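You operate a simulated robot arm through the tools that you are given. There is no shell and no other tool. Be economical: measure what you need, move in short steps, check, and stop when the job is done.

You run a simulated two-armed robot. Do the job below in one go: nothing can be reset, and whatever is moved stays where it is left.

TASK
Grease the two support wheels that the service card names.
Fine: each gets the shots the card shows; waste no shot, leave the third wheel dry and push the coupler back on its parking post.

Only the result counts: the job must be done as asked and must still hold three seconds after the hand-in. Knocking over, shifting, dropping, spilling or breaking anything else fails it.

THE ROBOT
Two 7-joint arms with three-finger grippers on one trunk, on a base that drives. Base frame: it is fixed to the floor where the robot stands at the start and does not move with it; the origin is under the middle of the robot, x ahead of it, y to its left, z up; the surface under the hand at the start is at about z = 90.6. Lengths are in cm, angles in rad, forces in N, time in s.
The left shoulder is at the start at [2.8, 12.6, 131.2], the right one opposite. With the tool pointing down near the work surface each hand reaches from about 30 to 78 cm from the robot's upright axis, wherever it stands, measured 20 degrees to its own side. Places, roughly: grease nipple of support wheel 2 [50, -20, 100]; grease nipple of support wheel 3 [50, -30, 100]; peg of the parking post [70, -10, 100]; pump lever [60, 10, 120]; service card [80, -30, 100]; steel bench [60, -60, 50]; support wheel [50, -20, 100]. Payload 2.94 kg a hand.
The TCP of each hand is the grasp point between the finger pads, 3 cm short of the fingertips. In the tool frame z runs along the fingers and y along their closing line. Largest opening 12.8 cm; the body of the gripper starts 9.3 cm behind the TCP.
Orientation is that of the tool frame in the base frame, as a unit quaternion [x, y, z, w]. With the fingers straight down and closing along the base's y, the tool's x points along the base's -x, its y along +y and its z along -z.

THE INTERFACE
- The arms move only by the tool servo_tool. It takes "left_deltas", "right_deltas" or both (then of equal length, played together; a hand with none holds still); each is a list of rows, each an object (a shift or turn left out is 0, a gripper value left out holds the last) with "angular": the turn, a rotation vector about the base's x, y, z in rad, a list of three; "translation": the shift along the base's x, y, z in cm, a list of three; "gripper": the gripper command, from -1 (fully open) to 1 (shut), values between in proportion. In form: [{"angular": [ax, ay, az], "translation": [dx, dy, dz], "gripper": gripper}, ...]. A call has 1 to 10 rows; each row shifts and turns the commanded pose from where the row before left it. Rows are played at 5 a second. More than 5 cm and 0.15 rad between two rows, or a gripper value outside its range, and nothing of the call is played. A pose out of reach is approached as far as the arm can. The call stops where the force on the tool passes 50 N (or 10 N more than at its start, if that is more) or the arm is blocked; 0.2 s more then pass. Each finger halts on what it meets, pressing with about 21 N; the grip force reading is that of the motor and also rises with nothing between the fingers. The clock runs only during rows and for 0.2 s after the last one: add rows that do not move to give the fingers time. It gives the time, the measured TCP pose, the force on the tool (base axes), the opening and the grip force at its end, in the units of the frame above (readings bear some noise), with the torque about the TCP (base axes, N m) and any sound that the robot's microphone picked up.
- Cameras (640 x 400 px; columns grow to the right, rows downward): "scene" is now at [13.2, -0.44, 150.82]; the picture's right is [-0.04, -1.00, 0.00], its down [-0.32, 0.01, -0.95] and it looks along [0.95, -0.04, -0.32] (base axes); focal length 214 px, centre (320, 200). "left" rides on the left gripper at [6.9, 1.5, -12] in its tool frame; the picture's right is [-0.21, 0.98, 0.00], its down [-0.82, -0.18, -0.54] and it looks along [-0.53, -0.12, 0.84] (tool axes); focal length 251 px, centre (320, 200). "right" rides on the right gripper at [6.9, -1.5, -12] in its tool frame; the picture's right is [0.21, 0.98, 0.00], its down [-0.82, 0.18, -0.54] and it looks along [-0.53, 0.12, 0.84] (tool axes); focal length 251 px, centre (320, 200). There is no depth. A picture from a camera that has moved, and an enlarged one, comes with that camera's place and axes in the base frame and with its lens.
- camera(camera): a new picture of that camera. The clock stands still meanwhile.
- lift_body(by): slides the trunk up (or, below 0, down) by that many cm; the arms and the scene camera ride with it, the base frame stays. It gives what a move gives, with no picture.
- base_move(legs): drives the robot by 1 to 6 legs, each [ahead, left, turn to the left] in cm, cm and rad, along the robot's own axes; the way and the turn of a leg run together, so that a leg with both is an arc; at most 150 cm and 3.142 rad a leg. The arms and the cameras ride along, it lands a little off, and it stops where it bumps. It gives what a move gives.
- aim_head(pan, tilt): turns the head with the scene camera to pan (to the left, within 1.396 rad either way) and tilt (down, from -0.506 to 1.204), counted from straight ahead of the robot. It gives what a move gives.
- close_up(camera, box): a new picture of the part [left, top, right, bottom] of that camera's present view, enlarged. The clock stands still meanwhile.
- hand_in(): hands the job in; it is judged then, once.

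Go step by step. Nothing tells you exact positions but the pictures and the camera data: compare them with the known pose of the tool, close in by small moves and look again before you grip or let go. The budget is 120 turns and 92 pictures, counting those below and the enlarged ones. Unless the task says otherwise, let go and move clear before handing in, and close with one line.

The tools are called after ">>>" as name(argument=value, ...) on one line, values as JSON. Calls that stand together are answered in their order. servo_tool: Moves the arms, as the interface text tells. Its arguments: {"type":"object","properties":{"left_deltas":{"type":"array","items":{"type":"object","properties":{"angular":{"type":"array","items":{"type":"number"}},"translation":{"type":"array","items":{"type":"number"}},"gripper":{"type":"number"}}}},"right_deltas":{"type":"array","items":{"type":"object","properties":{"angular":{"type":"array","items":{"type":"number"}},"translation":{"type":"array","items":{"type":"number"}},"gripper":{"type":"number"}}}}},"required":[]} The other tools are called the same way: lift_body (by) slides the trunk up or down; base_move (legs) drives the base; aim_head (pan, tilt) turns the head that bears the scene camera; camera (camera) takes a picture; close_up (camera, box) takes an enlarged picture of a part of a camera's view; hand_in () hands the job in.

At the start:

```text
time: 0.0
left_eef_pos: [40.71, 7.13, 152.73]
left_tcp_rot: [0.001, 1.0, -0.001, 0.0]
left_wrist_force: [0.3, -0.2, 0.1]
left_ft_torque: [0.04, 0.02, 0.02]
left_finger_gap: 12.81
left_grip_force: 0.1
right_eef_pos: [36.8, -18.61, 155.02]
right_tcp_rot: [0.0, 1.0, 0.0, 0.0]
right_wrist_force: [-0.1, -0.7, 0.0]
right_ft_torque: [0.03, -0.01, -0.01]
right_finger_gap: 12.79
right_grip_force: 0.0
trunk travel left (down, up): [-51.8, 2.9]
robot x, y, heading: [0.14, -0.03, 0.002]
head pan, tilt: [-0.04, 0.33]
```

scene: 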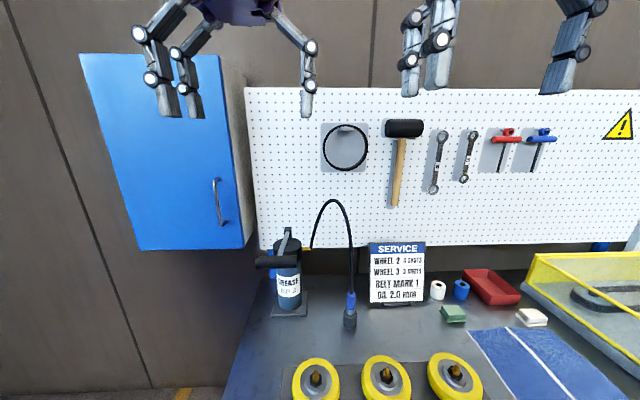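
right: 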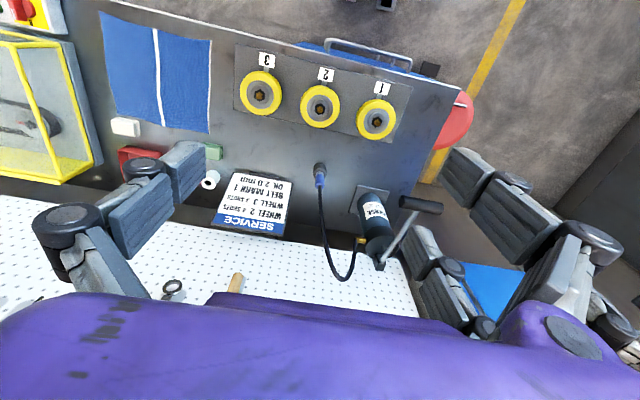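
left: 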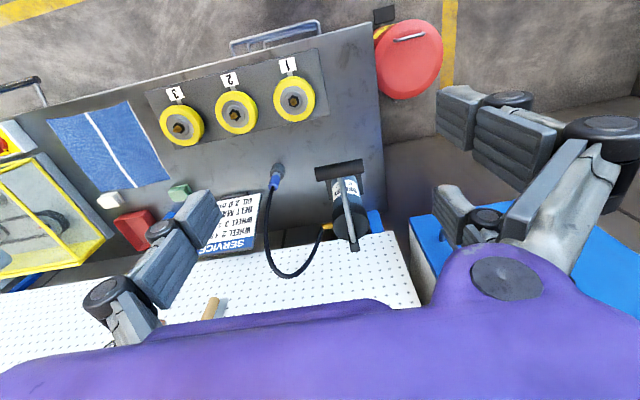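

I see the bench with the grease pump, hose with coupler on its parking post, the card and three wheels. First I read the card and look closer at the pump and wheels.

>>> close_up(camera="scene", box=[360, 235, 440, 310])

>>> close_up(camera="scene", box=[240, 190, 380, 340])

>>> aim_head(pan=-0.1, tilt=0.8)

>>> camera(camera="scene")

```text
5.33 times, centred on (400, 272) of scene
camera zoom: at [13.2, -0.44, 150.82], right [-0.04, -1.0, 0.0], down [-0.32, 0.01, -0.95], along [0.95, -0.04, -0.32], focal length 1144 px, centre (-107, -187)
```

zoom: 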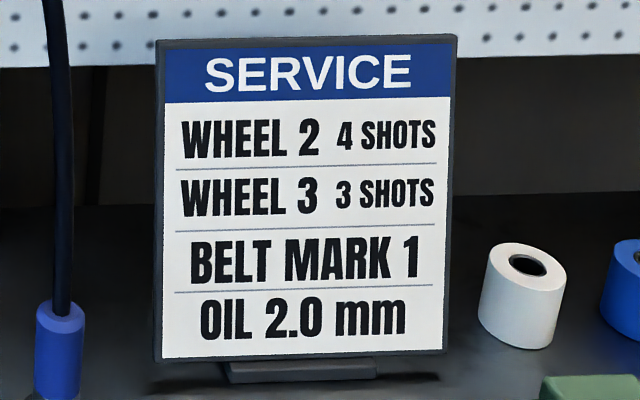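

```text
2.67 times, centred on (310, 265) of scene
camera zoom: at [13.2, -0.44, 150.82], right [-0.04, -1.0, 0.0], down [-0.32, 0.01, -0.95], along [0.95, -0.04, -0.32], focal length 572 px, centre (347, 27)
```

zoom: 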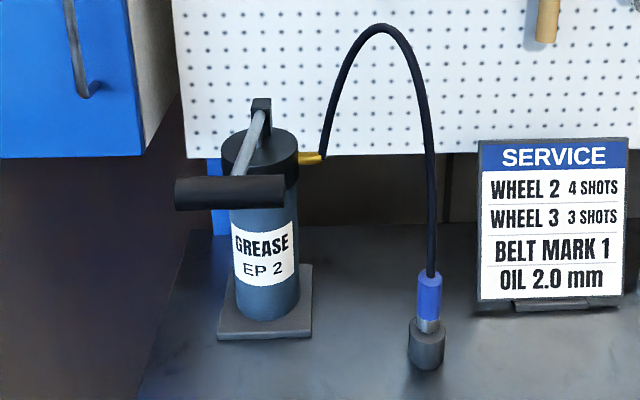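

```text
time: 0.9
left_eef_pos: [40.7, 7.21, 152.63]
left_tcp_rot: [0.0, 1.0, -0.001, 0.0]
left_wrist_force: [-0.2, 0.0, 0.2]
left_ft_torque: [0.02, 0.02, 0.0]
left_finger_gap: 12.81
left_grip_force: 0.1
right_eef_pos: [36.87, -18.76, 155.01]
right_tcp_rot: [0.001, 1.0, 0.0, -0.001]
right_wrist_force: [0.3, -0.1, -1.6]
right_ft_torque: [0.04, 0.0, 0.01]
right_finger_gap: 12.81
right_grip_force: 0.0
trunk travel left (down, up): [-51.8, 2.9]
robot x, y, heading: [-0.14, -0.12, 0.001]
head pan, tilt: [-0.099, 0.799]
```

```text
86 pictures are left
camera scene: at [11.91, -0.86, 146.67], right [-0.1, -1.0, 0.0], down [-0.71, 0.07, -0.7], along [0.69, -0.07, -0.72], focal length 214 px, centre (320, 200)
```

scene: 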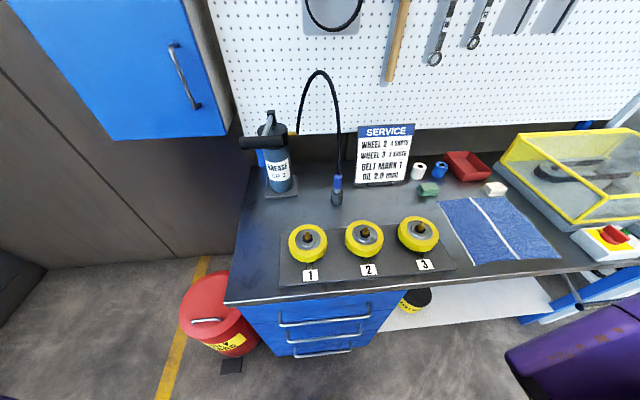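

The card says wheel 2 gets 4 shots, wheel 3 gets 3 shots. Now I take closer views of the nipples, coupler and lever.

>>> close_up(camera="scene", box=[280, 200, 460, 290])

>>> close_up(camera="scene", box=[230, 100, 360, 220])

>>> close_up(camera="right", box=[220, 50, 470, 290])

>>> close_up(camera="left", box=[140, 50, 400, 290])

```text
3.56 times, centred on (370, 245) of scene
camera zoom: at [11.91, -0.86, 146.67], right [-0.1, -1.0, 0.0], down [-0.71, 0.07, -0.7], along [0.69, -0.07, -0.72], focal length 763 px, centre (142, 40)
```

zoom: 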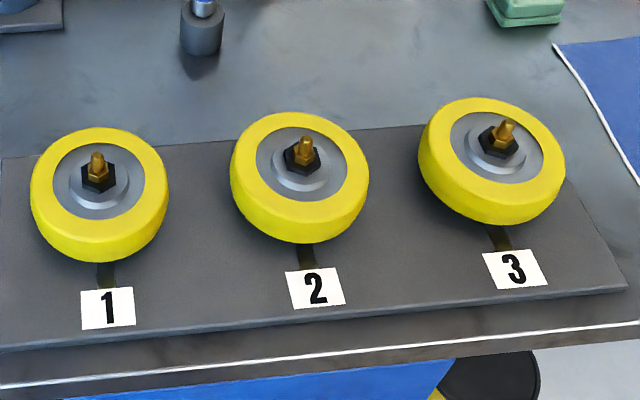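

```text
3.33 times, centred on (295, 160) of scene
camera zoom: at [11.91, -0.86, 146.67], right [-0.1, -1.0, 0.0], down [-0.71, 0.07, -0.7], along [0.69, -0.07, -0.72], focal length 715 px, centre (403, 333)
```

zoom: 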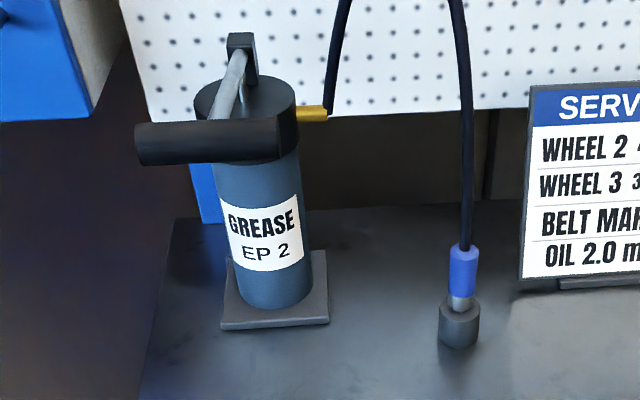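

```text
1.67 times, centred on (345, 170) of right
camera zoom: at [30.01, -20.19, 166.96], right [-0.21, 0.98, 0.0], down [0.82, 0.18, 0.54], along [0.53, 0.12, -0.84], focal length 419 px, centre (278, 250)
```

zoom: 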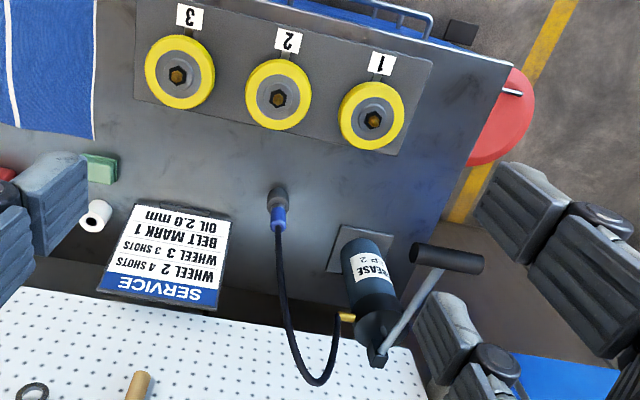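

```text
1.67 times, centred on (270, 170) of left
camera zoom: at [33.75, 8.85, 164.65], right [0.21, 0.98, 0.0], down [0.82, -0.18, 0.54], along [0.53, -0.12, -0.84], focal length 419 px, centre (403, 250)
```

zoom: 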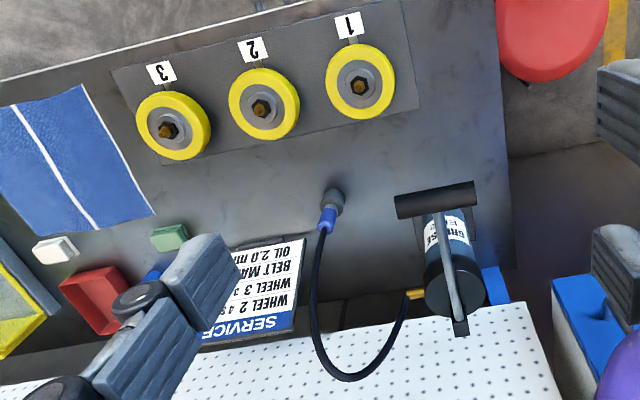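

Estimated spots: nipple 2 ≈ (45,-16.4,100.5), nipple 3 ≈ (45,-32,100.5), coupler sleeve ≈ (65.2,-12.2,96–103), lever handle ≈ (55, 3–12, 121.7). I bring the right hand, tilted 45° forward, in front of the coupler.

>>> servo_tool(right_deltas=[{"translation": [1.5, 0.66, -4.3], "angular": [0, -0.0785, 0], "gripper": -1}, {"translation": [1.5, 0.66, -4.3], "angular": [0, -0.0785, 0]}, {"translation": [1.5, 0.66, -4.3], "angular": [0, -0.0785, 0]}, {"translation": [1.5, 0.66, -4.3], "angular": [0, -0.0785, 0]}, {"translation": [1.5, 0.66, -4.3], "angular": [0, -0.0785, 0]}, {"translation": [1.5, 0.66, -4.3], "angular": [0, -0.0785, 0]}, {"translation": [1.5, 0.66, -4.3], "angular": [0, -0.0785, 0]}, {"translation": [1.5, 0.66, -4.3], "angular": [0, -0.0785, 0]}, {"translation": [1.5, 0.66, -4.3], "angular": [0, -0.0785, 0]}, {"translation": [1.5, 0.66, -4.3], "angular": [0, -0.0785, 0]}])

>>> camera(camera="right")

>>> camera(camera="scene")

```text
time: 3.1
left_eef_pos: [40.78, 7.09, 152.7]
left_tcp_rot: [-0.001, 1.0, -0.002, 0.0]
left_wrist_force: [-0.1, -0.5, 0.1]
left_ft_torque: [-0.02, 0.05, -0.03]
left_finger_gap: 12.77
left_grip_force: 0.0
right_eef_pos: [51.87, -12.12, 111.66]
right_tcp_rot: [-0.001, 0.924, 0.001, 0.383]
right_wrist_force: [0.3, -0.9, 0.2]
right_ft_torque: [0.01, 0.03, 0.01]
right_finger_gap: 12.76
right_grip_force: 0.1
trunk travel left (down, up): [-51.8, 2.9]
robot x, y, heading: [-0.35, 0.2, 0.001]
head pan, tilt: [-0.099, 0.799]
```

```text
81 pictures are left
camera right: at [38.51, -13.59, 115.34], right [-0.15, 0.98, -0.15], down [0.2, 0.18, 0.96], along [0.97, 0.12, -0.22], focal length 251 px, centre (320, 200)
```

right: 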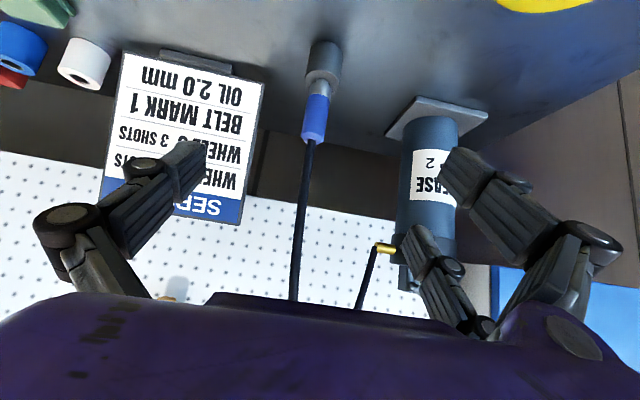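

```text
80 pictures are left
camera scene: at [12.01, -0.88, 146.65], right [-0.1, -0.99, 0.0], down [-0.71, 0.07, -0.7], along [0.69, -0.07, -0.72], focal length 214 px, centre (320, 200)
```

scene: 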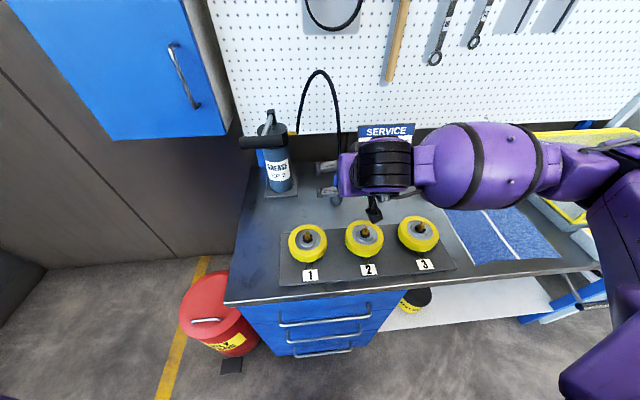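

The coupler sits at about (65.2,-12.3), sleeve z 97–102.7. I slide in along the tool axis.

>>> servo_tool(right_deltas=[{"translation": [2.8, -0.05, -2.5]}, {"translation": [2.8, -0.05, -2.5]}, {"translation": [2.8, -0.05, -2.5]}, {"translation": [2.0, -0.03, -1.8]}, {}])

>>> camera(camera="right")

>>> close_up(camera="scene", box=[230, 60, 440, 220])

```text
time: 4.3
left_eef_pos: [40.59, 7.2, 152.69]
left_tcp_rot: [0.0, 1.0, -0.002, 0.0]
left_wrist_force: [0.7, 0.9, 0.1]
left_ft_torque: [0.04, -0.03, -0.02]
left_finger_gap: 12.83
left_grip_force: 0.1
right_eef_pos: [62.36, -12.47, 102.44]
right_tcp_rot: [0.001, 0.924, -0.001, 0.383]
right_wrist_force: [-0.1, 0.3, 0.3]
right_ft_torque: [-0.02, 0.02, -0.01]
right_finger_gap: 12.78
right_grip_force: 0.0
trunk travel left (down, up): [-51.8, 2.9]
robot x, y, heading: [-0.26, -0.1, -0.003]
head pan, tilt: [-0.099, 0.799]
```

```text
79 pictures are left
camera right: at [48.95, -13.89, 106.21], right [-0.15, 0.98, -0.15], down [0.2, 0.18, 0.96], along [0.97, 0.12, -0.22], focal length 251 px, centre (320, 200)
```

right: 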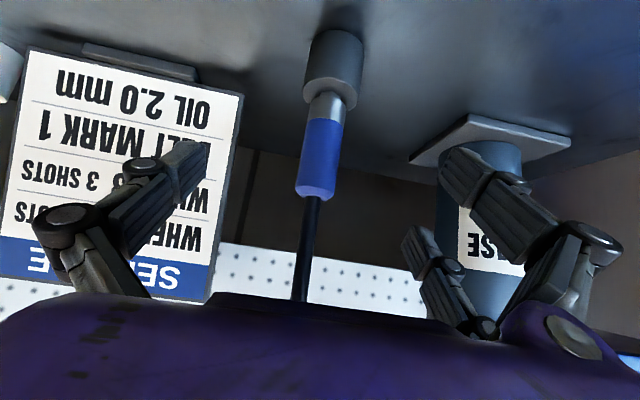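

```text
2.50 times, centred on (335, 140) of scene
camera zoom: at [11.87, -0.86, 146.67], right [-0.1, -1.0, 0.0], down [-0.71, 0.07, -0.7], along [0.69, -0.07, -0.72], focal length 536 px, centre (282, 350)
```

zoom: 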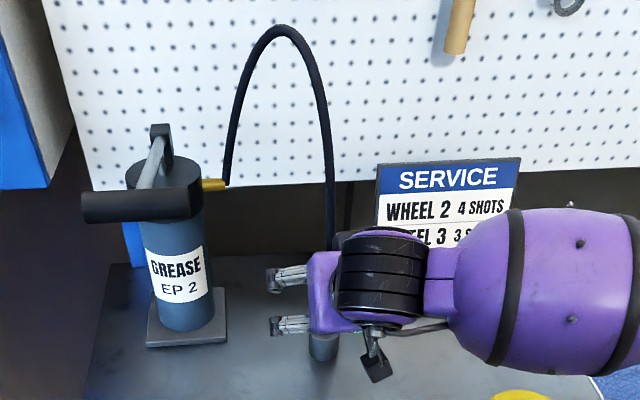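

The view agrees; I move in the last 3 cm and close.

>>> servo_tool(right_deltas=[{"translation": [1.7, 0.07, -1.6]}, {"translation": [1.6, 0.05, -1.4]}, {"gripper": -0.2}, {"gripper": 0.3}, {"gripper": 1}, {}, {}, {}])

>>> camera(camera="right")

```text
time: 6.1
left_eef_pos: [40.54, 7.23, 152.65]
left_tcp_rot: [0.0, 1.0, -0.001, 0.0]
left_wrist_force: [-0.3, -0.1, 0.3]
left_ft_torque: [0.0, 0.01, 0.02]
left_finger_gap: 12.81
left_grip_force: 0.1
right_eef_pos: [65.59, -12.23, 99.63]
right_tcp_rot: [0.0, 0.924, 0.0, 0.383]
right_wrist_force: [0.4, -0.6, -0.1]
right_ft_torque: [0.04, -0.05, -0.01]
right_finger_gap: 2.69
right_grip_force: 21.1
trunk travel left (down, up): [-51.8, 2.9]
robot x, y, heading: [-0.06, -0.43, -0.002]
head pan, tilt: [-0.099, 0.799]
```

```text
77 pictures are left
camera right: at [52.15, -13.73, 103.32], right [-0.15, 0.98, -0.15], down [0.2, 0.18, 0.96], along [0.97, 0.12, -0.22], focal length 251 px, centre (320, 200)
```

right: 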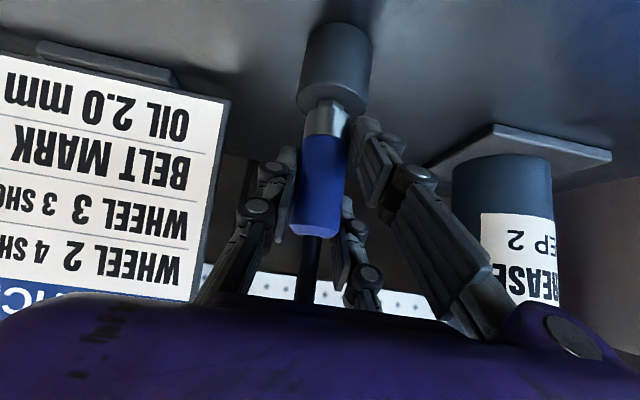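

The coupler is gripped (2.7 cm). I pull it straight up off the peg.

>>> servo_tool(right_deltas=[{"translation": [0, 0, 0.5]}, {"translation": [0, 0, 0.5]}, {"translation": [0, 0, 0.5]}, {"translation": [0, 0, 0.5]}, {"translation": [0, 0, 1]}, {"translation": [0, 0, 1]}, {"translation": [0, 0, 1]}, {}])

>>> camera(camera="right")

```text
time: 7.9
left_eef_pos: [40.73, 7.16, 152.76]
left_tcp_rot: [0.0, 1.0, -0.001, 0.0]
left_wrist_force: [0.8, -0.2, 0.1]
left_ft_torque: [0.02, 0.02, 0.01]
left_finger_gap: 12.8
left_grip_force: 0.1
right_eef_pos: [65.56, -12.17, 104.67]
right_tcp_rot: [0.001, 0.924, 0.0, 0.383]
right_wrist_force: [0.1, 0.0, -0.7]
right_ft_torque: [0.0, -0.02, -0.01]
right_finger_gap: 2.69
right_grip_force: 20.8
trunk travel left (down, up): [-51.8, 2.9]
robot x, y, heading: [-0.07, 0.31, 0.002]
head pan, tilt: [-0.099, 0.799]
```

```text
76 pictures are left
camera right: at [52.22, -13.78, 108.25], right [-0.15, 0.98, -0.15], down [0.2, 0.18, 0.96], along [0.97, 0.12, -0.22], focal length 251 px, centre (320, 200)
```

right: 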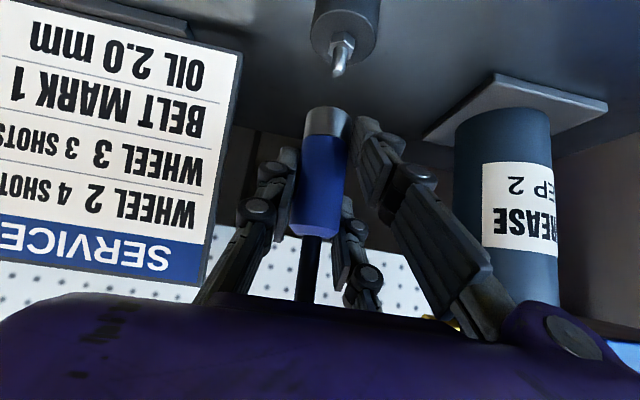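

The coupler is off; the peg is nipple-like, and its tip pixel (338,74) with the hand 5 cm above the seated pose is my alignment reference. I lift and carry the coupler to above wheel 2.

>>> servo_tool(right_deltas=[{"translation": [-1, 0, 3]}, {"translation": [-3, -0.6, 3]}, {"translation": [-3, -0.6, 0]}, {"translation": [-3, -0.6, 0]}, {"translation": [-3, -0.6, 0]}, {"translation": [-3, -0.6, 0]}, {"translation": [-3, -0.6, 0]}, {"translation": [-1.5, -0.6, 0]}, {}])

>>> camera(camera="right")

>>> camera(camera="scene")

>>> camera(camera="left")

```text
time: 9.9
left_eef_pos: [40.66, 7.19, 152.69]
left_tcp_rot: [0.0, 1.0, -0.001, 0.0]
left_wrist_force: [-0.2, 0.2, 0.3]
left_ft_torque: [0.01, 0.0, 0.04]
left_finger_gap: 12.8
left_grip_force: 0.1
right_eef_pos: [48.52, -15.07, 110.78]
right_tcp_rot: [0.001, 0.924, 0.0, 0.383]
right_wrist_force: [-0.2, -0.9, -1.0]
right_ft_torque: [0.03, 0.01, 0.02]
right_finger_gap: 2.67
right_grip_force: 21.2
right hand out of reach, approached as far as the arm can: row 7, 8
trunk travel left (down, up): [-51.8, 2.9]
robot x, y, heading: [-0.02, 0.05, -0.002]
head pan, tilt: [-0.099, 0.799]
```

```text
75 pictures are left
camera right: at [35.22, -16.77, 114.3], right [-0.15, 0.98, -0.15], down [0.2, 0.18, 0.96], along [0.97, 0.12, -0.22], focal length 251 px, centre (320, 200)
```

right: 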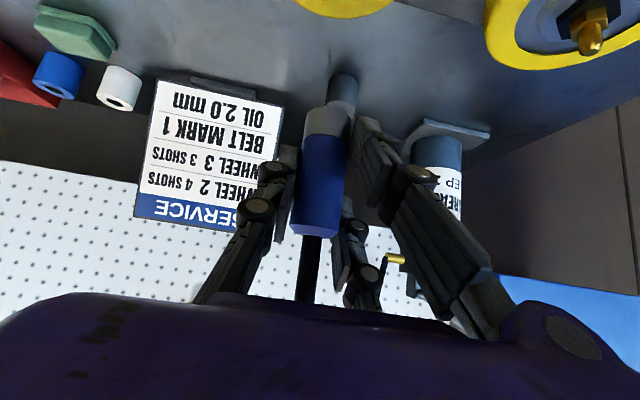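

```text
74 pictures are left
camera scene: at [11.92, -0.82, 146.66], right [-0.1, -1.0, 0.0], down [-0.71, 0.07, -0.7], along [0.69, -0.07, -0.72], focal length 214 px, centre (320, 200)
```

scene: 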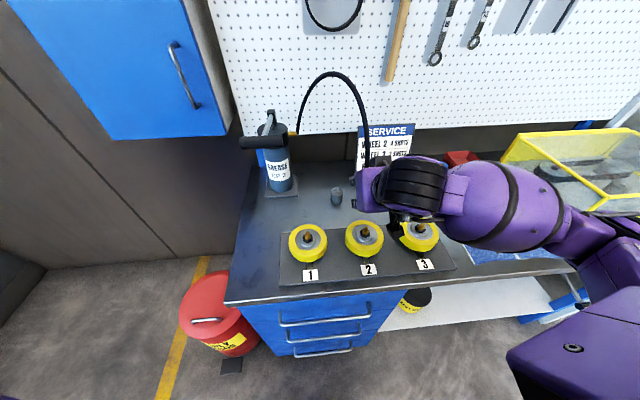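

```text
73 pictures are left
camera left: at [33.75, 8.89, 164.65], right [0.21, 0.98, 0.0], down [0.82, -0.18, 0.54], along [0.53, -0.12, -0.84], focal length 251 px, centre (320, 200)
```

left: 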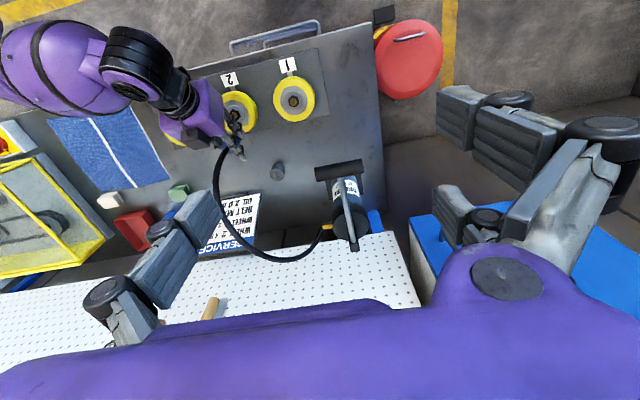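

The hand is too close to the trunk there, so I move it forward again and drive the base back 15 cm.

>>> servo_tool(right_deltas=[{"translation": [4, 0.5, 1]}, {"translation": [4, 0.5, 0]}, {"translation": [4, 0.5, 0]}, {}])

>>> base_move(legs=[[-15, 0, 0]])

>>> camera(camera="right")

>>> camera(camera="scene")

```text
time: 10.9
left_eef_pos: [40.63, 7.1, 152.74]
left_tcp_rot: [-0.001, 1.0, -0.001, -0.001]
left_wrist_force: [-0.4, -0.1, -0.7]
left_ft_torque: [-0.03, 0.01, -0.01]
left_finger_gap: 12.78
left_grip_force: 0.1
right_eef_pos: [60.6, -13.98, 111.52]
right_tcp_rot: [0.001, 0.924, 0.0, 0.383]
right_wrist_force: [-0.8, 0.0, -1.1]
right_ft_torque: [0.0, 0.02, 0.01]
right_finger_gap: 2.67
right_grip_force: 21.1
trunk travel left (down, up): [-51.8, 2.9]
robot x, y, heading: [-0.12, -0.05, -0.001]
head pan, tilt: [-0.099, 0.799]
```

```text
time: 12.3
left_eef_pos: [26.07, 7.1, 152.61]
left_tcp_rot: [-0.001, 1.0, -0.001, -0.001]
left_wrist_force: [-0.1, 0.0, -0.3]
left_ft_torque: [0.03, 0.08, -0.02]
left_finger_gap: 12.8
left_grip_force: 0.0
right_eef_pos: [45.85, -13.92, 111.4]
right_tcp_rot: [0.0, 0.924, 0.0, 0.382]
right_wrist_force: [0.2, 0.0, -1.8]
right_ft_torque: [0.02, 0.0, -0.03]
right_finger_gap: 2.68
right_grip_force: 20.8
trunk travel left (down, up): [-51.8, 2.9]
robot x, y, heading: [-15.24, -0.3, -0.001]
head pan, tilt: [-0.099, 0.799]
```

```text
72 pictures are left
camera right: at [32.56, -15.53, 115.02], right [-0.15, 0.98, -0.15], down [0.2, 0.18, 0.96], along [0.97, 0.12, -0.22], focal length 251 px, centre (320, 200)
```

right: 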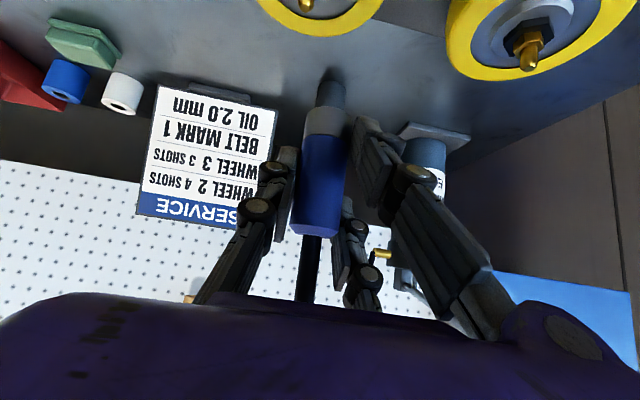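

```text
71 pictures are left
camera scene: at [-2.76, -0.87, 146.62], right [-0.1, -0.99, 0.0], down [-0.71, 0.07, -0.7], along [0.69, -0.07, -0.72], focal length 214 px, centre (320, 200)
```

scene: 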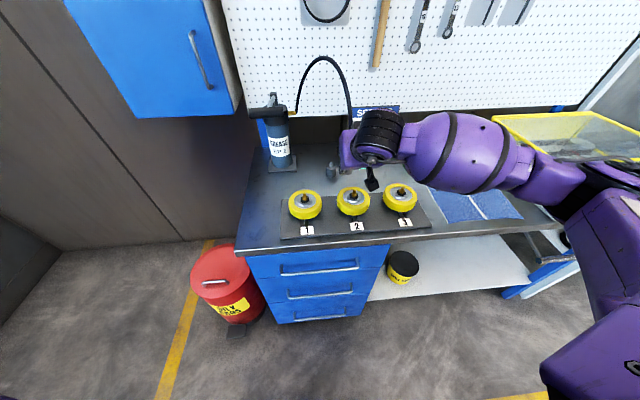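

Nipple 2 shows at about (45.0,-16.6,100.5). I move over it and descend to just above, to compare with the reference pixel.

>>> servo_tool(right_deltas=[{"translation": [-0.4, -1.3, 0]}, {"translation": [-0.4, -1.3, 0]}, {"translation": [0, 0, -1.5]}, {"translation": [0, 0, -1.5]}, {}])

>>> close_up(camera="right", box=[240, 0, 440, 125])

>>> close_up(camera="scene", box=[280, 100, 440, 240])

>>> camera(camera="left")

```text
time: 13.5
left_eef_pos: [25.72, 7.17, 152.6]
left_tcp_rot: [-0.001, 1.0, -0.001, -0.001]
left_wrist_force: [-0.6, -0.3, 0.7]
left_ft_torque: [-0.01, 0.0, -0.01]
left_finger_gap: 12.81
left_grip_force: 0.0
right_eef_pos: [44.9, -16.59, 108.68]
right_tcp_rot: [0.0, 0.924, 0.0, 0.383]
right_wrist_force: [0.1, -0.8, -1.3]
right_ft_torque: [0.0, -0.01, -0.01]
right_finger_gap: 2.66
right_grip_force: 20.6
trunk travel left (down, up): [-51.8, 2.9]
robot x, y, heading: [-15.14, 0.46, -0.002]
head pan, tilt: [-0.099, 0.799]
```

```text
3.20 times, centred on (340, 62) of right
camera zoom: at [31.56, -18.16, 112.22], right [-0.15, 0.98, -0.15], down [0.2, 0.18, 0.96], along [0.97, 0.12, -0.22], focal length 805 px, centre (256, 640)
```

zoom: 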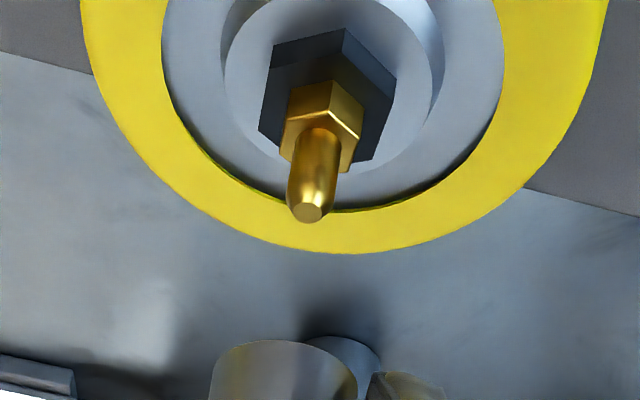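

```text
2.86 times, centred on (360, 170) of scene
camera zoom: at [-3.06, -0.87, 146.67], right [-0.1, -0.99, 0.0], down [-0.71, 0.07, -0.7], along [0.69, -0.07, -0.72], focal length 613 px, centre (206, 286)
```

zoom: 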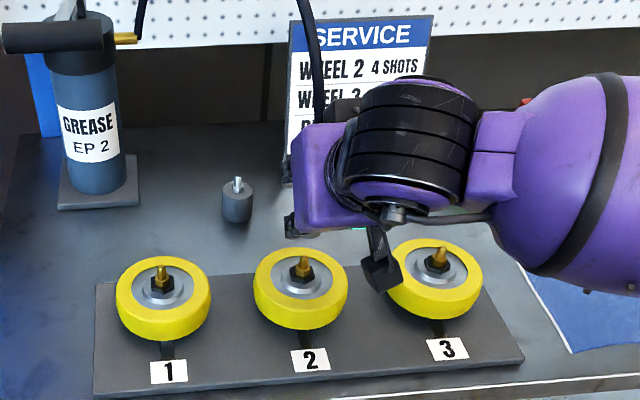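

```text
68 pictures are left
camera left: at [18.81, 8.85, 164.64], right [0.21, 0.98, 0.0], down [0.82, -0.18, 0.54], along [0.53, -0.12, -0.84], focal length 251 px, centre (320, 200)
```

left: 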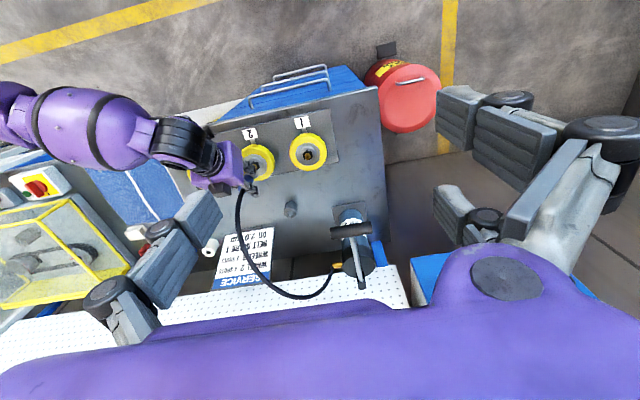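

Triangulating puts the nipple about 1.1 cm further ahead than the coupler axis. I correct by that, lower 1.5 cm and compare with the reference pixel again.

>>> servo_tool(right_deltas=[{"translation": [0.6, -0.05, 0]}, {"translation": [0.5, -0.05, -0.7]}, {"translation": [0, 0, -0.7]}, {}])

>>> close_up(camera="right", box=[240, 0, 440, 125])

```text
time: 14.5
left_eef_pos: [25.7, 7.18, 152.65]
left_tcp_rot: [-0.001, 1.0, -0.001, 0.0]
left_wrist_force: [0.3, 0.6, 0.4]
left_ft_torque: [-0.02, -0.02, -0.03]
left_finger_gap: 12.8
left_grip_force: 0.0
right_eef_pos: [46.0, -16.79, 107.1]
right_tcp_rot: [0.0, 0.924, 0.0, 0.383]
right_wrist_force: [0.3, 0.6, -1.6]
right_ft_torque: [0.01, 0.04, 0.02]
right_finger_gap: 2.66
right_grip_force: 21.0
trunk travel left (down, up): [-51.8, 2.9]
robot x, y, heading: [-15.45, 0.02, -0.0]
head pan, tilt: [-0.099, 0.799]
```

```text
3.20 times, centred on (340, 62) of right
camera zoom: at [32.65, -18.32, 110.82], right [-0.15, 0.98, -0.15], down [0.2, 0.18, 0.96], along [0.97, 0.12, -0.22], focal length 805 px, centre (256, 640)
```

zoom: 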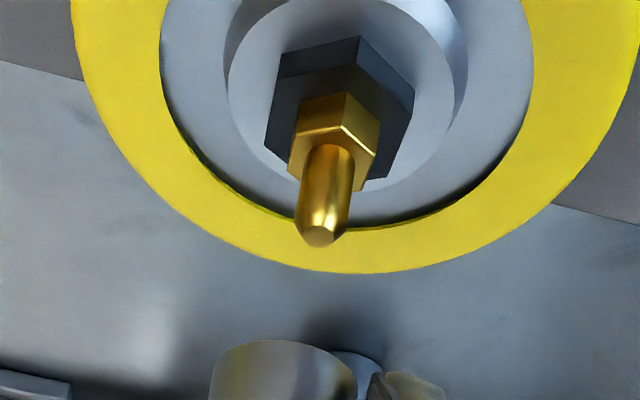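

The tip pixel now (340,74) matches the reference, with about 5 cm to go. I lower 1.6 cm and look again near the mouth.

>>> servo_tool(right_deltas=[{"translation": [0, 0, -0.8]}, {"translation": [0, 0, -0.8]}, {}])

>>> close_up(camera="right", box=[240, 20, 440, 145])

>>> close_up(camera="scene", box=[310, 140, 410, 210])

```text
time: 15.3
left_eef_pos: [25.69, 7.17, 152.75]
left_tcp_rot: [-0.001, 1.0, -0.001, 0.0]
left_wrist_force: [0.5, 0.5, -0.7]
left_ft_torque: [-0.01, 0.0, -0.01]
left_finger_gap: 12.82
left_grip_force: 0.1
right_eef_pos: [45.88, -16.74, 105.53]
right_tcp_rot: [0.001, 0.924, -0.001, 0.383]
right_wrist_force: [0.7, 0.7, -1.8]
right_ft_torque: [-0.05, 0.01, 0.0]
right_finger_gap: 2.68
right_grip_force: 20.7
trunk travel left (down, up): [-51.8, 2.9]
robot x, y, heading: [-15.09, -0.03, 0.006]
head pan, tilt: [-0.099, 0.799]
```

```text
3.20 times, centred on (340, 82) of right
camera zoom: at [32.6, -18.27, 109.21], right [-0.15, 0.98, -0.15], down [0.2, 0.18, 0.96], along [0.97, 0.12, -0.22], focal length 805 px, centre (256, 576)
```

zoom: 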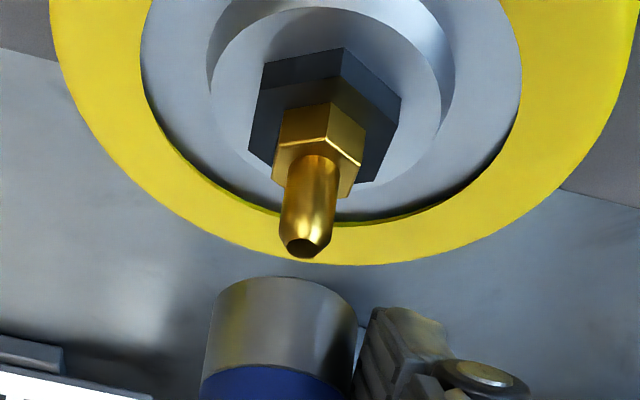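

```text
5.71 times, centred on (360, 175) of scene
camera zoom: at [-3.04, -0.86, 146.66], right [-0.1, -0.99, 0.0], down [-0.71, 0.07, -0.7], along [0.69, -0.07, -0.72], focal length 1226 px, centre (91, 343)
```

zoom: 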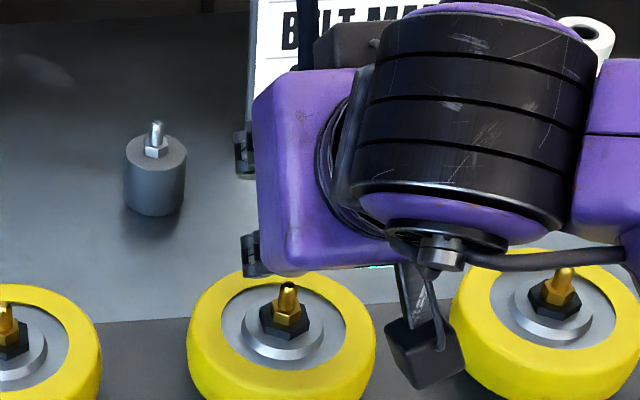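

The nipple looks nearly in line, but depth is uncertain, so I bring the left hand down (turned 90°, as needed for the lever too) to view the coupler from the side.

>>> servo_tool(left_deltas=[{"translation": [1.43, -0.3, -3], "angular": [0, 0, -0.149]}, {"translation": [1.43, -0.3, -3], "angular": [0, 0, -0.149]}, {"translation": [1.43, -0.3, -3], "angular": [0, 0, -0.149]}, {"translation": [1.43, -0.3, -3], "angular": [0, 0, -0.149]}, {"translation": [1.43, -0.3, -3], "angular": [0, 0, -0.149]}, {"translation": [1.43, -0.3, -3], "angular": [0, 0, -0.149]}, {"translation": [1.43, -0.3, -3], "angular": [0, 0, -0.149]}, {"translation": [1.43, -0.3, -3], "angular": [0, 0, -0.149]}, {"translation": [1.43, -0.3, -3], "angular": [0, 0, -0.149]}, {"translation": [1.43, -0.3, -3], "angular": [0, 0, -0.149]}])

>>> servo_tool(left_deltas=[{"angular": [0, 0, -0.08]}, {}])

>>> camera(camera="left")

```text
time: 17.5
left_eef_pos: [26.39, 2.72, 123.4]
left_tcp_rot: [0.672, 0.741, 0.002, 0.002]
left_wrist_force: [-0.3, 0.4, 0.5]
left_ft_torque: [-0.03, -0.05, -0.01]
left_finger_gap: 12.8
left_grip_force: 0.1
left hand out of reach, approached as far as the arm can: row 8, 9, 10
right_eef_pos: [45.87, -16.59, 105.76]
right_tcp_rot: [-0.001, 0.923, 0.0, 0.384]
right_wrist_force: [0.2, 0.3, -0.9]
right_ft_torque: [-0.02, -0.01, -0.03]
right_finger_gap: 2.7
right_grip_force: 20.4
trunk travel left (down, up): [-51.8, 2.9]
robot x, y, heading: [-15.08, -0.24, 0.002]
head pan, tilt: [-0.099, 0.799]
```

```text
time: 18.1
left_eef_pos: [23.92, 1.7, 123.39]
left_tcp_rot: [0.706, 0.708, 0.0, 0.0]
left_wrist_force: [0.4, 0.8, 0.0]
left_ft_torque: [0.02, -0.01, -0.01]
left_finger_gap: 12.79
left_grip_force: 0.0
left hand out of reach, approached as far as the arm can: row 1
right_eef_pos: [45.88, -16.65, 105.66]
right_tcp_rot: [0.0, 0.924, 0.0, 0.382]
right_wrist_force: [0.5, 0.5, -1.8]
right_ft_torque: [-0.05, 0.02, -0.03]
right_finger_gap: 2.66
right_grip_force: 20.7
trunk travel left (down, up): [-51.8, 2.9]
robot x, y, heading: [-15.0, 0.22, 0.001]
head pan, tilt: [-0.099, 0.799]
```

```text
64 pictures are left
camera left: at [25.36, 8.69, 135.39], right [0.98, -0.21, 0.0], down [-0.18, -0.82, 0.54], along [-0.11, -0.53, -0.84], focal length 251 px, centre (320, 200)
```

left: 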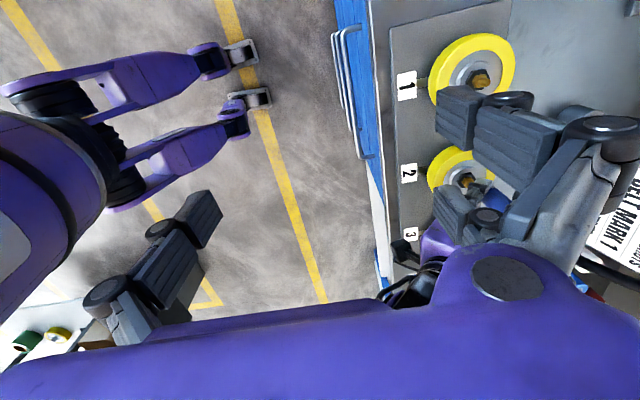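

The left hand fell short; I move it outward and forward where the arm has room.

>>> servo_tool(left_deltas=[{"translation": [3, 1.2, 0.5]}, {"translation": [3, 1.2, 0.5]}, {"translation": [3, 1.2, 0.5]}, {"translation": [3, 1.2, 0]}, {"translation": [3, 0, 0]}, {}])

>>> camera(camera="left")

```text
time: 19.5
left_eef_pos: [24.22, 0.64, 124.69]
left_tcp_rot: [0.705, 0.709, 0.0, 0.0]
left_wrist_force: [0.2, -0.1, 0.3]
left_ft_torque: [-0.01, 0.01, 0.01]
left_finger_gap: 12.77
left_grip_force: 0.1
left hand out of reach, approached as far as the arm can: row 1, 2, 3, 4, 5
right_eef_pos: [45.93, -16.69, 105.63]
right_tcp_rot: [0.0, 0.924, 0.0, 0.383]
right_wrist_force: [-0.4, 0.0, -0.7]
right_ft_torque: [0.01, 0.01, 0.01]
right_finger_gap: 2.68
right_grip_force: 20.5
trunk travel left (down, up): [-51.8, 2.9]
robot x, y, heading: [-15.05, 0.22, -0.001]
head pan, tilt: [-0.099, 0.799]
```

```text
63 pictures are left
camera left: at [25.66, 7.8, 136.73], right [0.98, -0.21, 0.0], down [-0.18, -0.82, 0.54], along [-0.11, -0.53, -0.84], focal length 251 px, centre (320, 200)
```

left: 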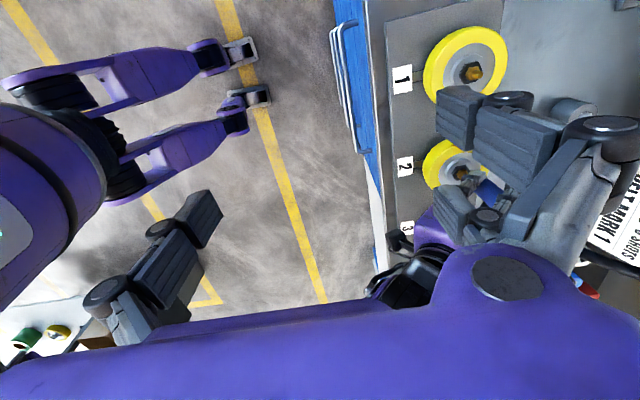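

That yaw jams the wrist; I turn the left hand back and outwards.

>>> servo_tool(left_deltas=[{"translation": [0, 1, 1], "angular": [0, 0, 0.149]}, {"translation": [0, 1, 1], "angular": [0, 0, 0.149]}, {"translation": [1, 1, 1], "angular": [0, 0, 0.149]}, {"translation": [1, 1, 1], "angular": [0, 0, 0.149]}, {"translation": [1, 1, 1], "angular": [0, 0, 0.149]}, {"translation": [2, 0, 0], "angular": [0, 0, 0.149]}, {"translation": [2, 0, 0], "angular": [0, 0, 0.149]}, {"translation": [2, 0, 0], "angular": [0, 0, 0.149]}, {"translation": [2, 0, 0], "angular": [0, 0, 0.149]}, {"translation": [2, 0, 0], "angular": [0, 0, 0.149]}])

>>> camera(camera="left")

```text
time: 21.7
left_eef_pos: [37.38, 5.65, 129.89]
left_tcp_rot: [0.039, 0.999, 0.0, -0.001]
left_wrist_force: [-0.1, -0.1, -0.5]
left_ft_torque: [0.0, 0.02, -0.04]
left_finger_gap: 12.8
left_grip_force: 0.0
right_eef_pos: [45.92, -16.74, 105.53]
right_tcp_rot: [0.001, 0.924, -0.001, 0.383]
right_wrist_force: [0.5, -0.4, 0.1]
right_ft_torque: [-0.01, -0.01, -0.03]
right_finger_gap: 2.7
right_grip_force: 20.9
trunk travel left (down, up): [-51.8, 2.9]
robot x, y, heading: [-15.06, 0.01, 0.001]
head pan, tilt: [-0.099, 0.799]
```

```text
62 pictures are left
camera left: at [30.61, 7.97, 141.87], right [0.29, 0.96, 0.0], down [0.81, -0.24, 0.54], along [0.52, -0.16, -0.84], focal length 251 px, centre (320, 200)
```

left: 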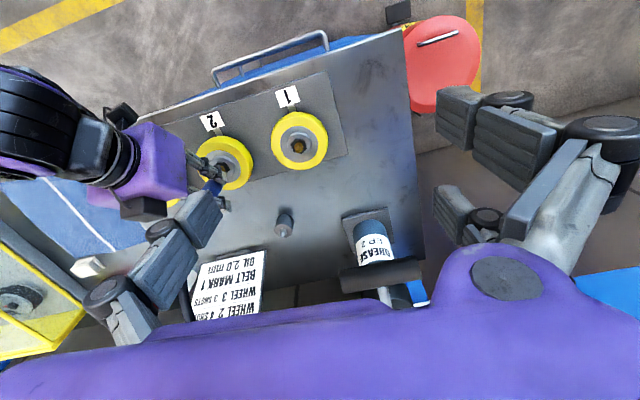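

>>> close_up(camera="left", box=[180, 130, 260, 190])

>>> close_up(camera="left", box=[260, 110, 420, 310])

```text
6.67 times, centred on (220, 160) of left
camera zoom: at [30.61, 7.97, 141.87], right [0.29, 0.96, 0.0], down [0.81, -0.24, 0.54], along [0.52, -0.16, -0.84], focal length 1676 px, centre (987, 467)
```

zoom: 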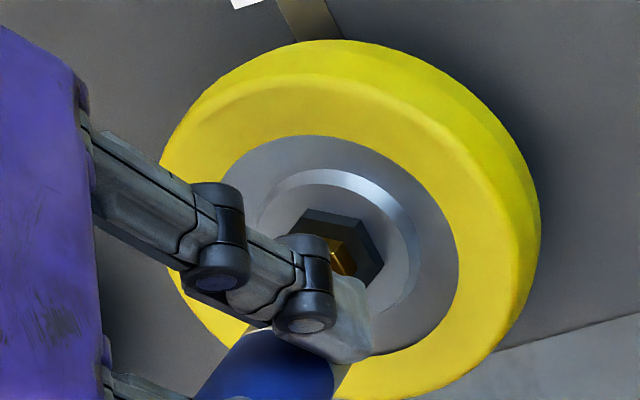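

```text
2.00 times, centred on (340, 210) of left
camera zoom: at [30.61, 7.97, 141.87], right [0.29, 0.96, 0.0], down [0.81, -0.24, 0.54], along [0.52, -0.16, -0.84], focal length 503 px, centre (280, 180)
```

zoom: 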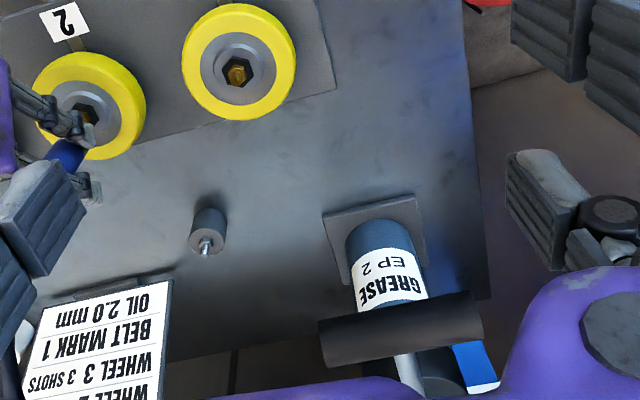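

I lower the coupler another 0.9 cm to see the tip against the mouth directly.

>>> servo_tool(right_deltas=[{"translation": [0, 0, -0.5]}, {"translation": [0, 0, -0.4]}, {}])

>>> close_up(camera="right", box=[280, 60, 400, 135])

```text
time: 22.5
left_eef_pos: [37.27, 5.81, 129.98]
left_tcp_rot: [0.04, 0.999, -0.002, 0.0]
left_wrist_force: [0.0, 0.1, -0.3]
left_ft_torque: [-0.01, 0.02, -0.01]
left_finger_gap: 12.83
left_grip_force: 0.0
right_eef_pos: [46.04, -16.72, 104.73]
right_tcp_rot: [0.001, 0.924, -0.001, 0.383]
right_wrist_force: [1.2, -0.2, 1.5]
right_ft_torque: [0.0, 0.03, -0.01]
right_finger_gap: 2.67
right_grip_force: 21.0
trunk travel left (down, up): [-51.8, 2.9]
robot x, y, heading: [-14.69, 0.11, 0.001]
head pan, tilt: [-0.099, 0.799]
```

```text
5.33 times, centred on (340, 98) of right
camera zoom: at [32.67, -18.27, 108.33], right [-0.15, 0.98, -0.15], down [0.2, 0.18, 0.96], along [0.97, 0.12, -0.22], focal length 1341 px, centre (213, 747)
```

zoom: 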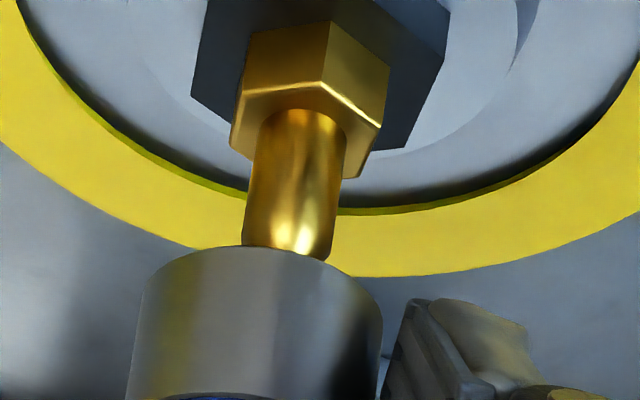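

The tip sits just under the mouth, about 0.2 cm toward +y of its axis. I shift by that and press down gently in small steps.

>>> servo_tool(right_deltas=[{"translation": [0, 0.2, 0]}, {"translation": [0, 0, -0.3]}, {"translation": [0, 0, -0.3]}, {}])

>>> close_up(camera="right", box=[280, 60, 400, 135])

```text
time: 23.5
left_eef_pos: [37.25, 5.81, 129.94]
left_tcp_rot: [0.039, 0.999, -0.001, 0.0]
left_wrist_force: [0.9, 0.0, 0.3]
left_ft_torque: [0.0, 0.0, 0.01]
left_finger_gap: 12.8
left_grip_force: 0.1
right_eef_pos: [45.97, -16.53, 104.2]
right_tcp_rot: [0.0, 0.923, 0.0, 0.384]
right_wrist_force: [4.4, 0.4, 13.5]
right_ft_torque: [-0.07, -0.12, -0.02]
right_finger_gap: 2.68
right_grip_force: 20.5
trunk travel left (down, up): [-51.8, 2.9]
robot x, y, heading: [-14.86, 0.03, -0.001]
head pan, tilt: [-0.099, 0.799]
```

```text
5.33 times, centred on (340, 98) of right
camera zoom: at [32.71, -18.01, 107.76], right [-0.15, 0.98, -0.15], down [0.19, 0.18, 0.96], along [0.97, 0.12, -0.22], focal length 1341 px, centre (213, 747)
```

zoom: 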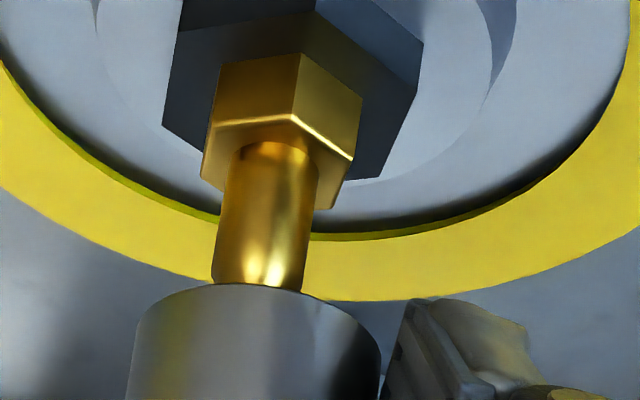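

It touched the rim: both the picture and the torque say the nipple lies about 0.55 cm nearer to the robot than the coupler axis. I raise, shift back, and check.

>>> servo_tool(right_deltas=[{"translation": [0, 0, 0.5]}, {"translation": [0, 0, 0.5]}, {"translation": [-0.55, 0.1, 0]}, {}])

>>> close_up(camera="right", box=[240, 40, 440, 165])

```text
time: 24.5
left_eef_pos: [37.39, 5.83, 129.8]
left_tcp_rot: [0.039, 0.999, 0.0, -0.001]
left_wrist_force: [0.6, 0.4, 0.4]
left_ft_torque: [-0.03, 0.0, 0.01]
left_finger_gap: 12.77
left_grip_force: 0.1
right_eef_pos: [45.41, -16.43, 104.87]
right_tcp_rot: [0.0, 0.924, 0.0, 0.381]
right_wrist_force: [-0.5, 0.3, -1.0]
right_ft_torque: [0.01, 0.03, 0.0]
right_finger_gap: 2.65
right_grip_force: 20.5
trunk travel left (down, up): [-51.8, 2.9]
robot x, y, heading: [-14.78, -0.04, -0.001]
head pan, tilt: [-0.099, 0.799]
```

```text
3.20 times, centred on (340, 102) of right
camera zoom: at [32.09, -17.9, 108.61], right [-0.15, 0.98, -0.15], down [0.2, 0.18, 0.96], along [0.97, 0.12, -0.22], focal length 805 px, centre (256, 512)
```

zoom: 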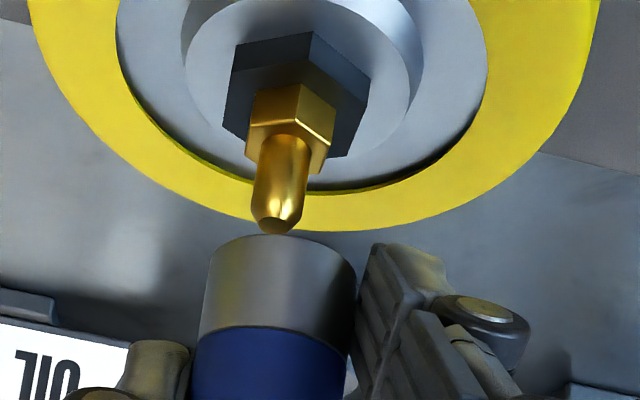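

Now y is off by 0.3 the other way (matches the torque hint and the peg reference). I correct and descend 0.8 cm.

>>> servo_tool(right_deltas=[{"translation": [0, -0.3, 0]}, {"translation": [0, 0, -0.4]}, {"translation": [0, 0, -0.4]}, {}])

>>> close_up(camera="right", box=[280, 70, 400, 145])

```text
time: 25.5
left_eef_pos: [37.2, 5.78, 129.8]
left_tcp_rot: [0.039, 0.999, -0.001, 0.0]
left_wrist_force: [0.1, 0.3, -0.3]
left_ft_torque: [0.04, 0.03, -0.02]
left_finger_gap: 12.8
left_grip_force: 0.0
right_eef_pos: [45.25, -16.66, 104.24]
right_tcp_rot: [0.0, 0.924, 0.0, 0.382]
right_wrist_force: [0.3, 0.1, -0.3]
right_ft_torque: [0.0, -0.05, 0.0]
right_finger_gap: 2.68
right_grip_force: 20.9
trunk travel left (down, up): [-51.8, 2.9]
robot x, y, heading: [-15.08, -0.42, -0.003]
head pan, tilt: [-0.099, 0.799]
```

```text
5.33 times, centred on (340, 108) of right
camera zoom: at [32.02, -18.27, 107.88], right [-0.15, 0.98, -0.15], down [0.2, 0.18, 0.96], along [0.97, 0.12, -0.22], focal length 1341 px, centre (213, 693)
```

zoom: 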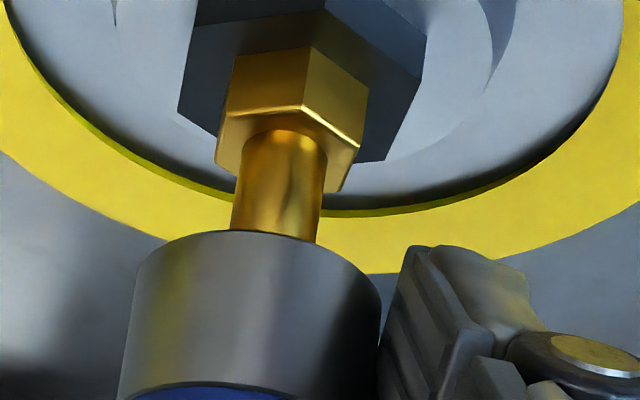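

It now lines up, no contact force yet. I press on in small steps.

>>> servo_tool(right_deltas=[{"translation": [0, 0.05, -0.3]}, {"translation": [0, 0, -0.3]}, {"translation": [0, 0, -0.3]}, {}])

>>> close_up(camera="right", box=[280, 70, 400, 145])

```text
time: 26.5
left_eef_pos: [37.28, 5.83, 129.89]
left_tcp_rot: [0.039, 0.999, -0.001, 0.0]
left_wrist_force: [-0.4, 0.4, 0.0]
left_ft_torque: [0.0, 0.0, 0.0]
left_finger_gap: 12.81
left_grip_force: 0.0
right_eef_pos: [45.37, -16.59, 103.22]
right_tcp_rot: [0.001, 0.924, -0.001, 0.383]
right_wrist_force: [0.4, -1.0, -0.8]
right_ft_torque: [0.03, 0.01, -0.01]
right_finger_gap: 2.65
right_grip_force: 20.6
trunk travel left (down, up): [-51.8, 2.9]
robot x, y, heading: [-14.8, -0.17, 0.001]
head pan, tilt: [-0.099, 0.799]
```

```text
5.33 times, centred on (340, 108) of right
camera zoom: at [32.07, -18.17, 106.94], right [-0.15, 0.98, -0.15], down [0.2, 0.18, 0.96], along [0.97, 0.12, -0.22], focal length 1341 px, centre (213, 693)
```

zoom: 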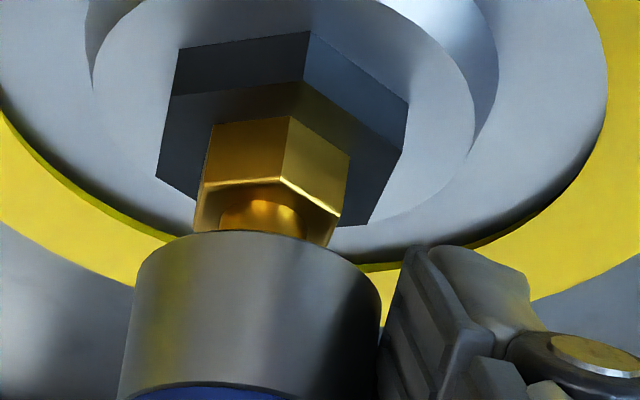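

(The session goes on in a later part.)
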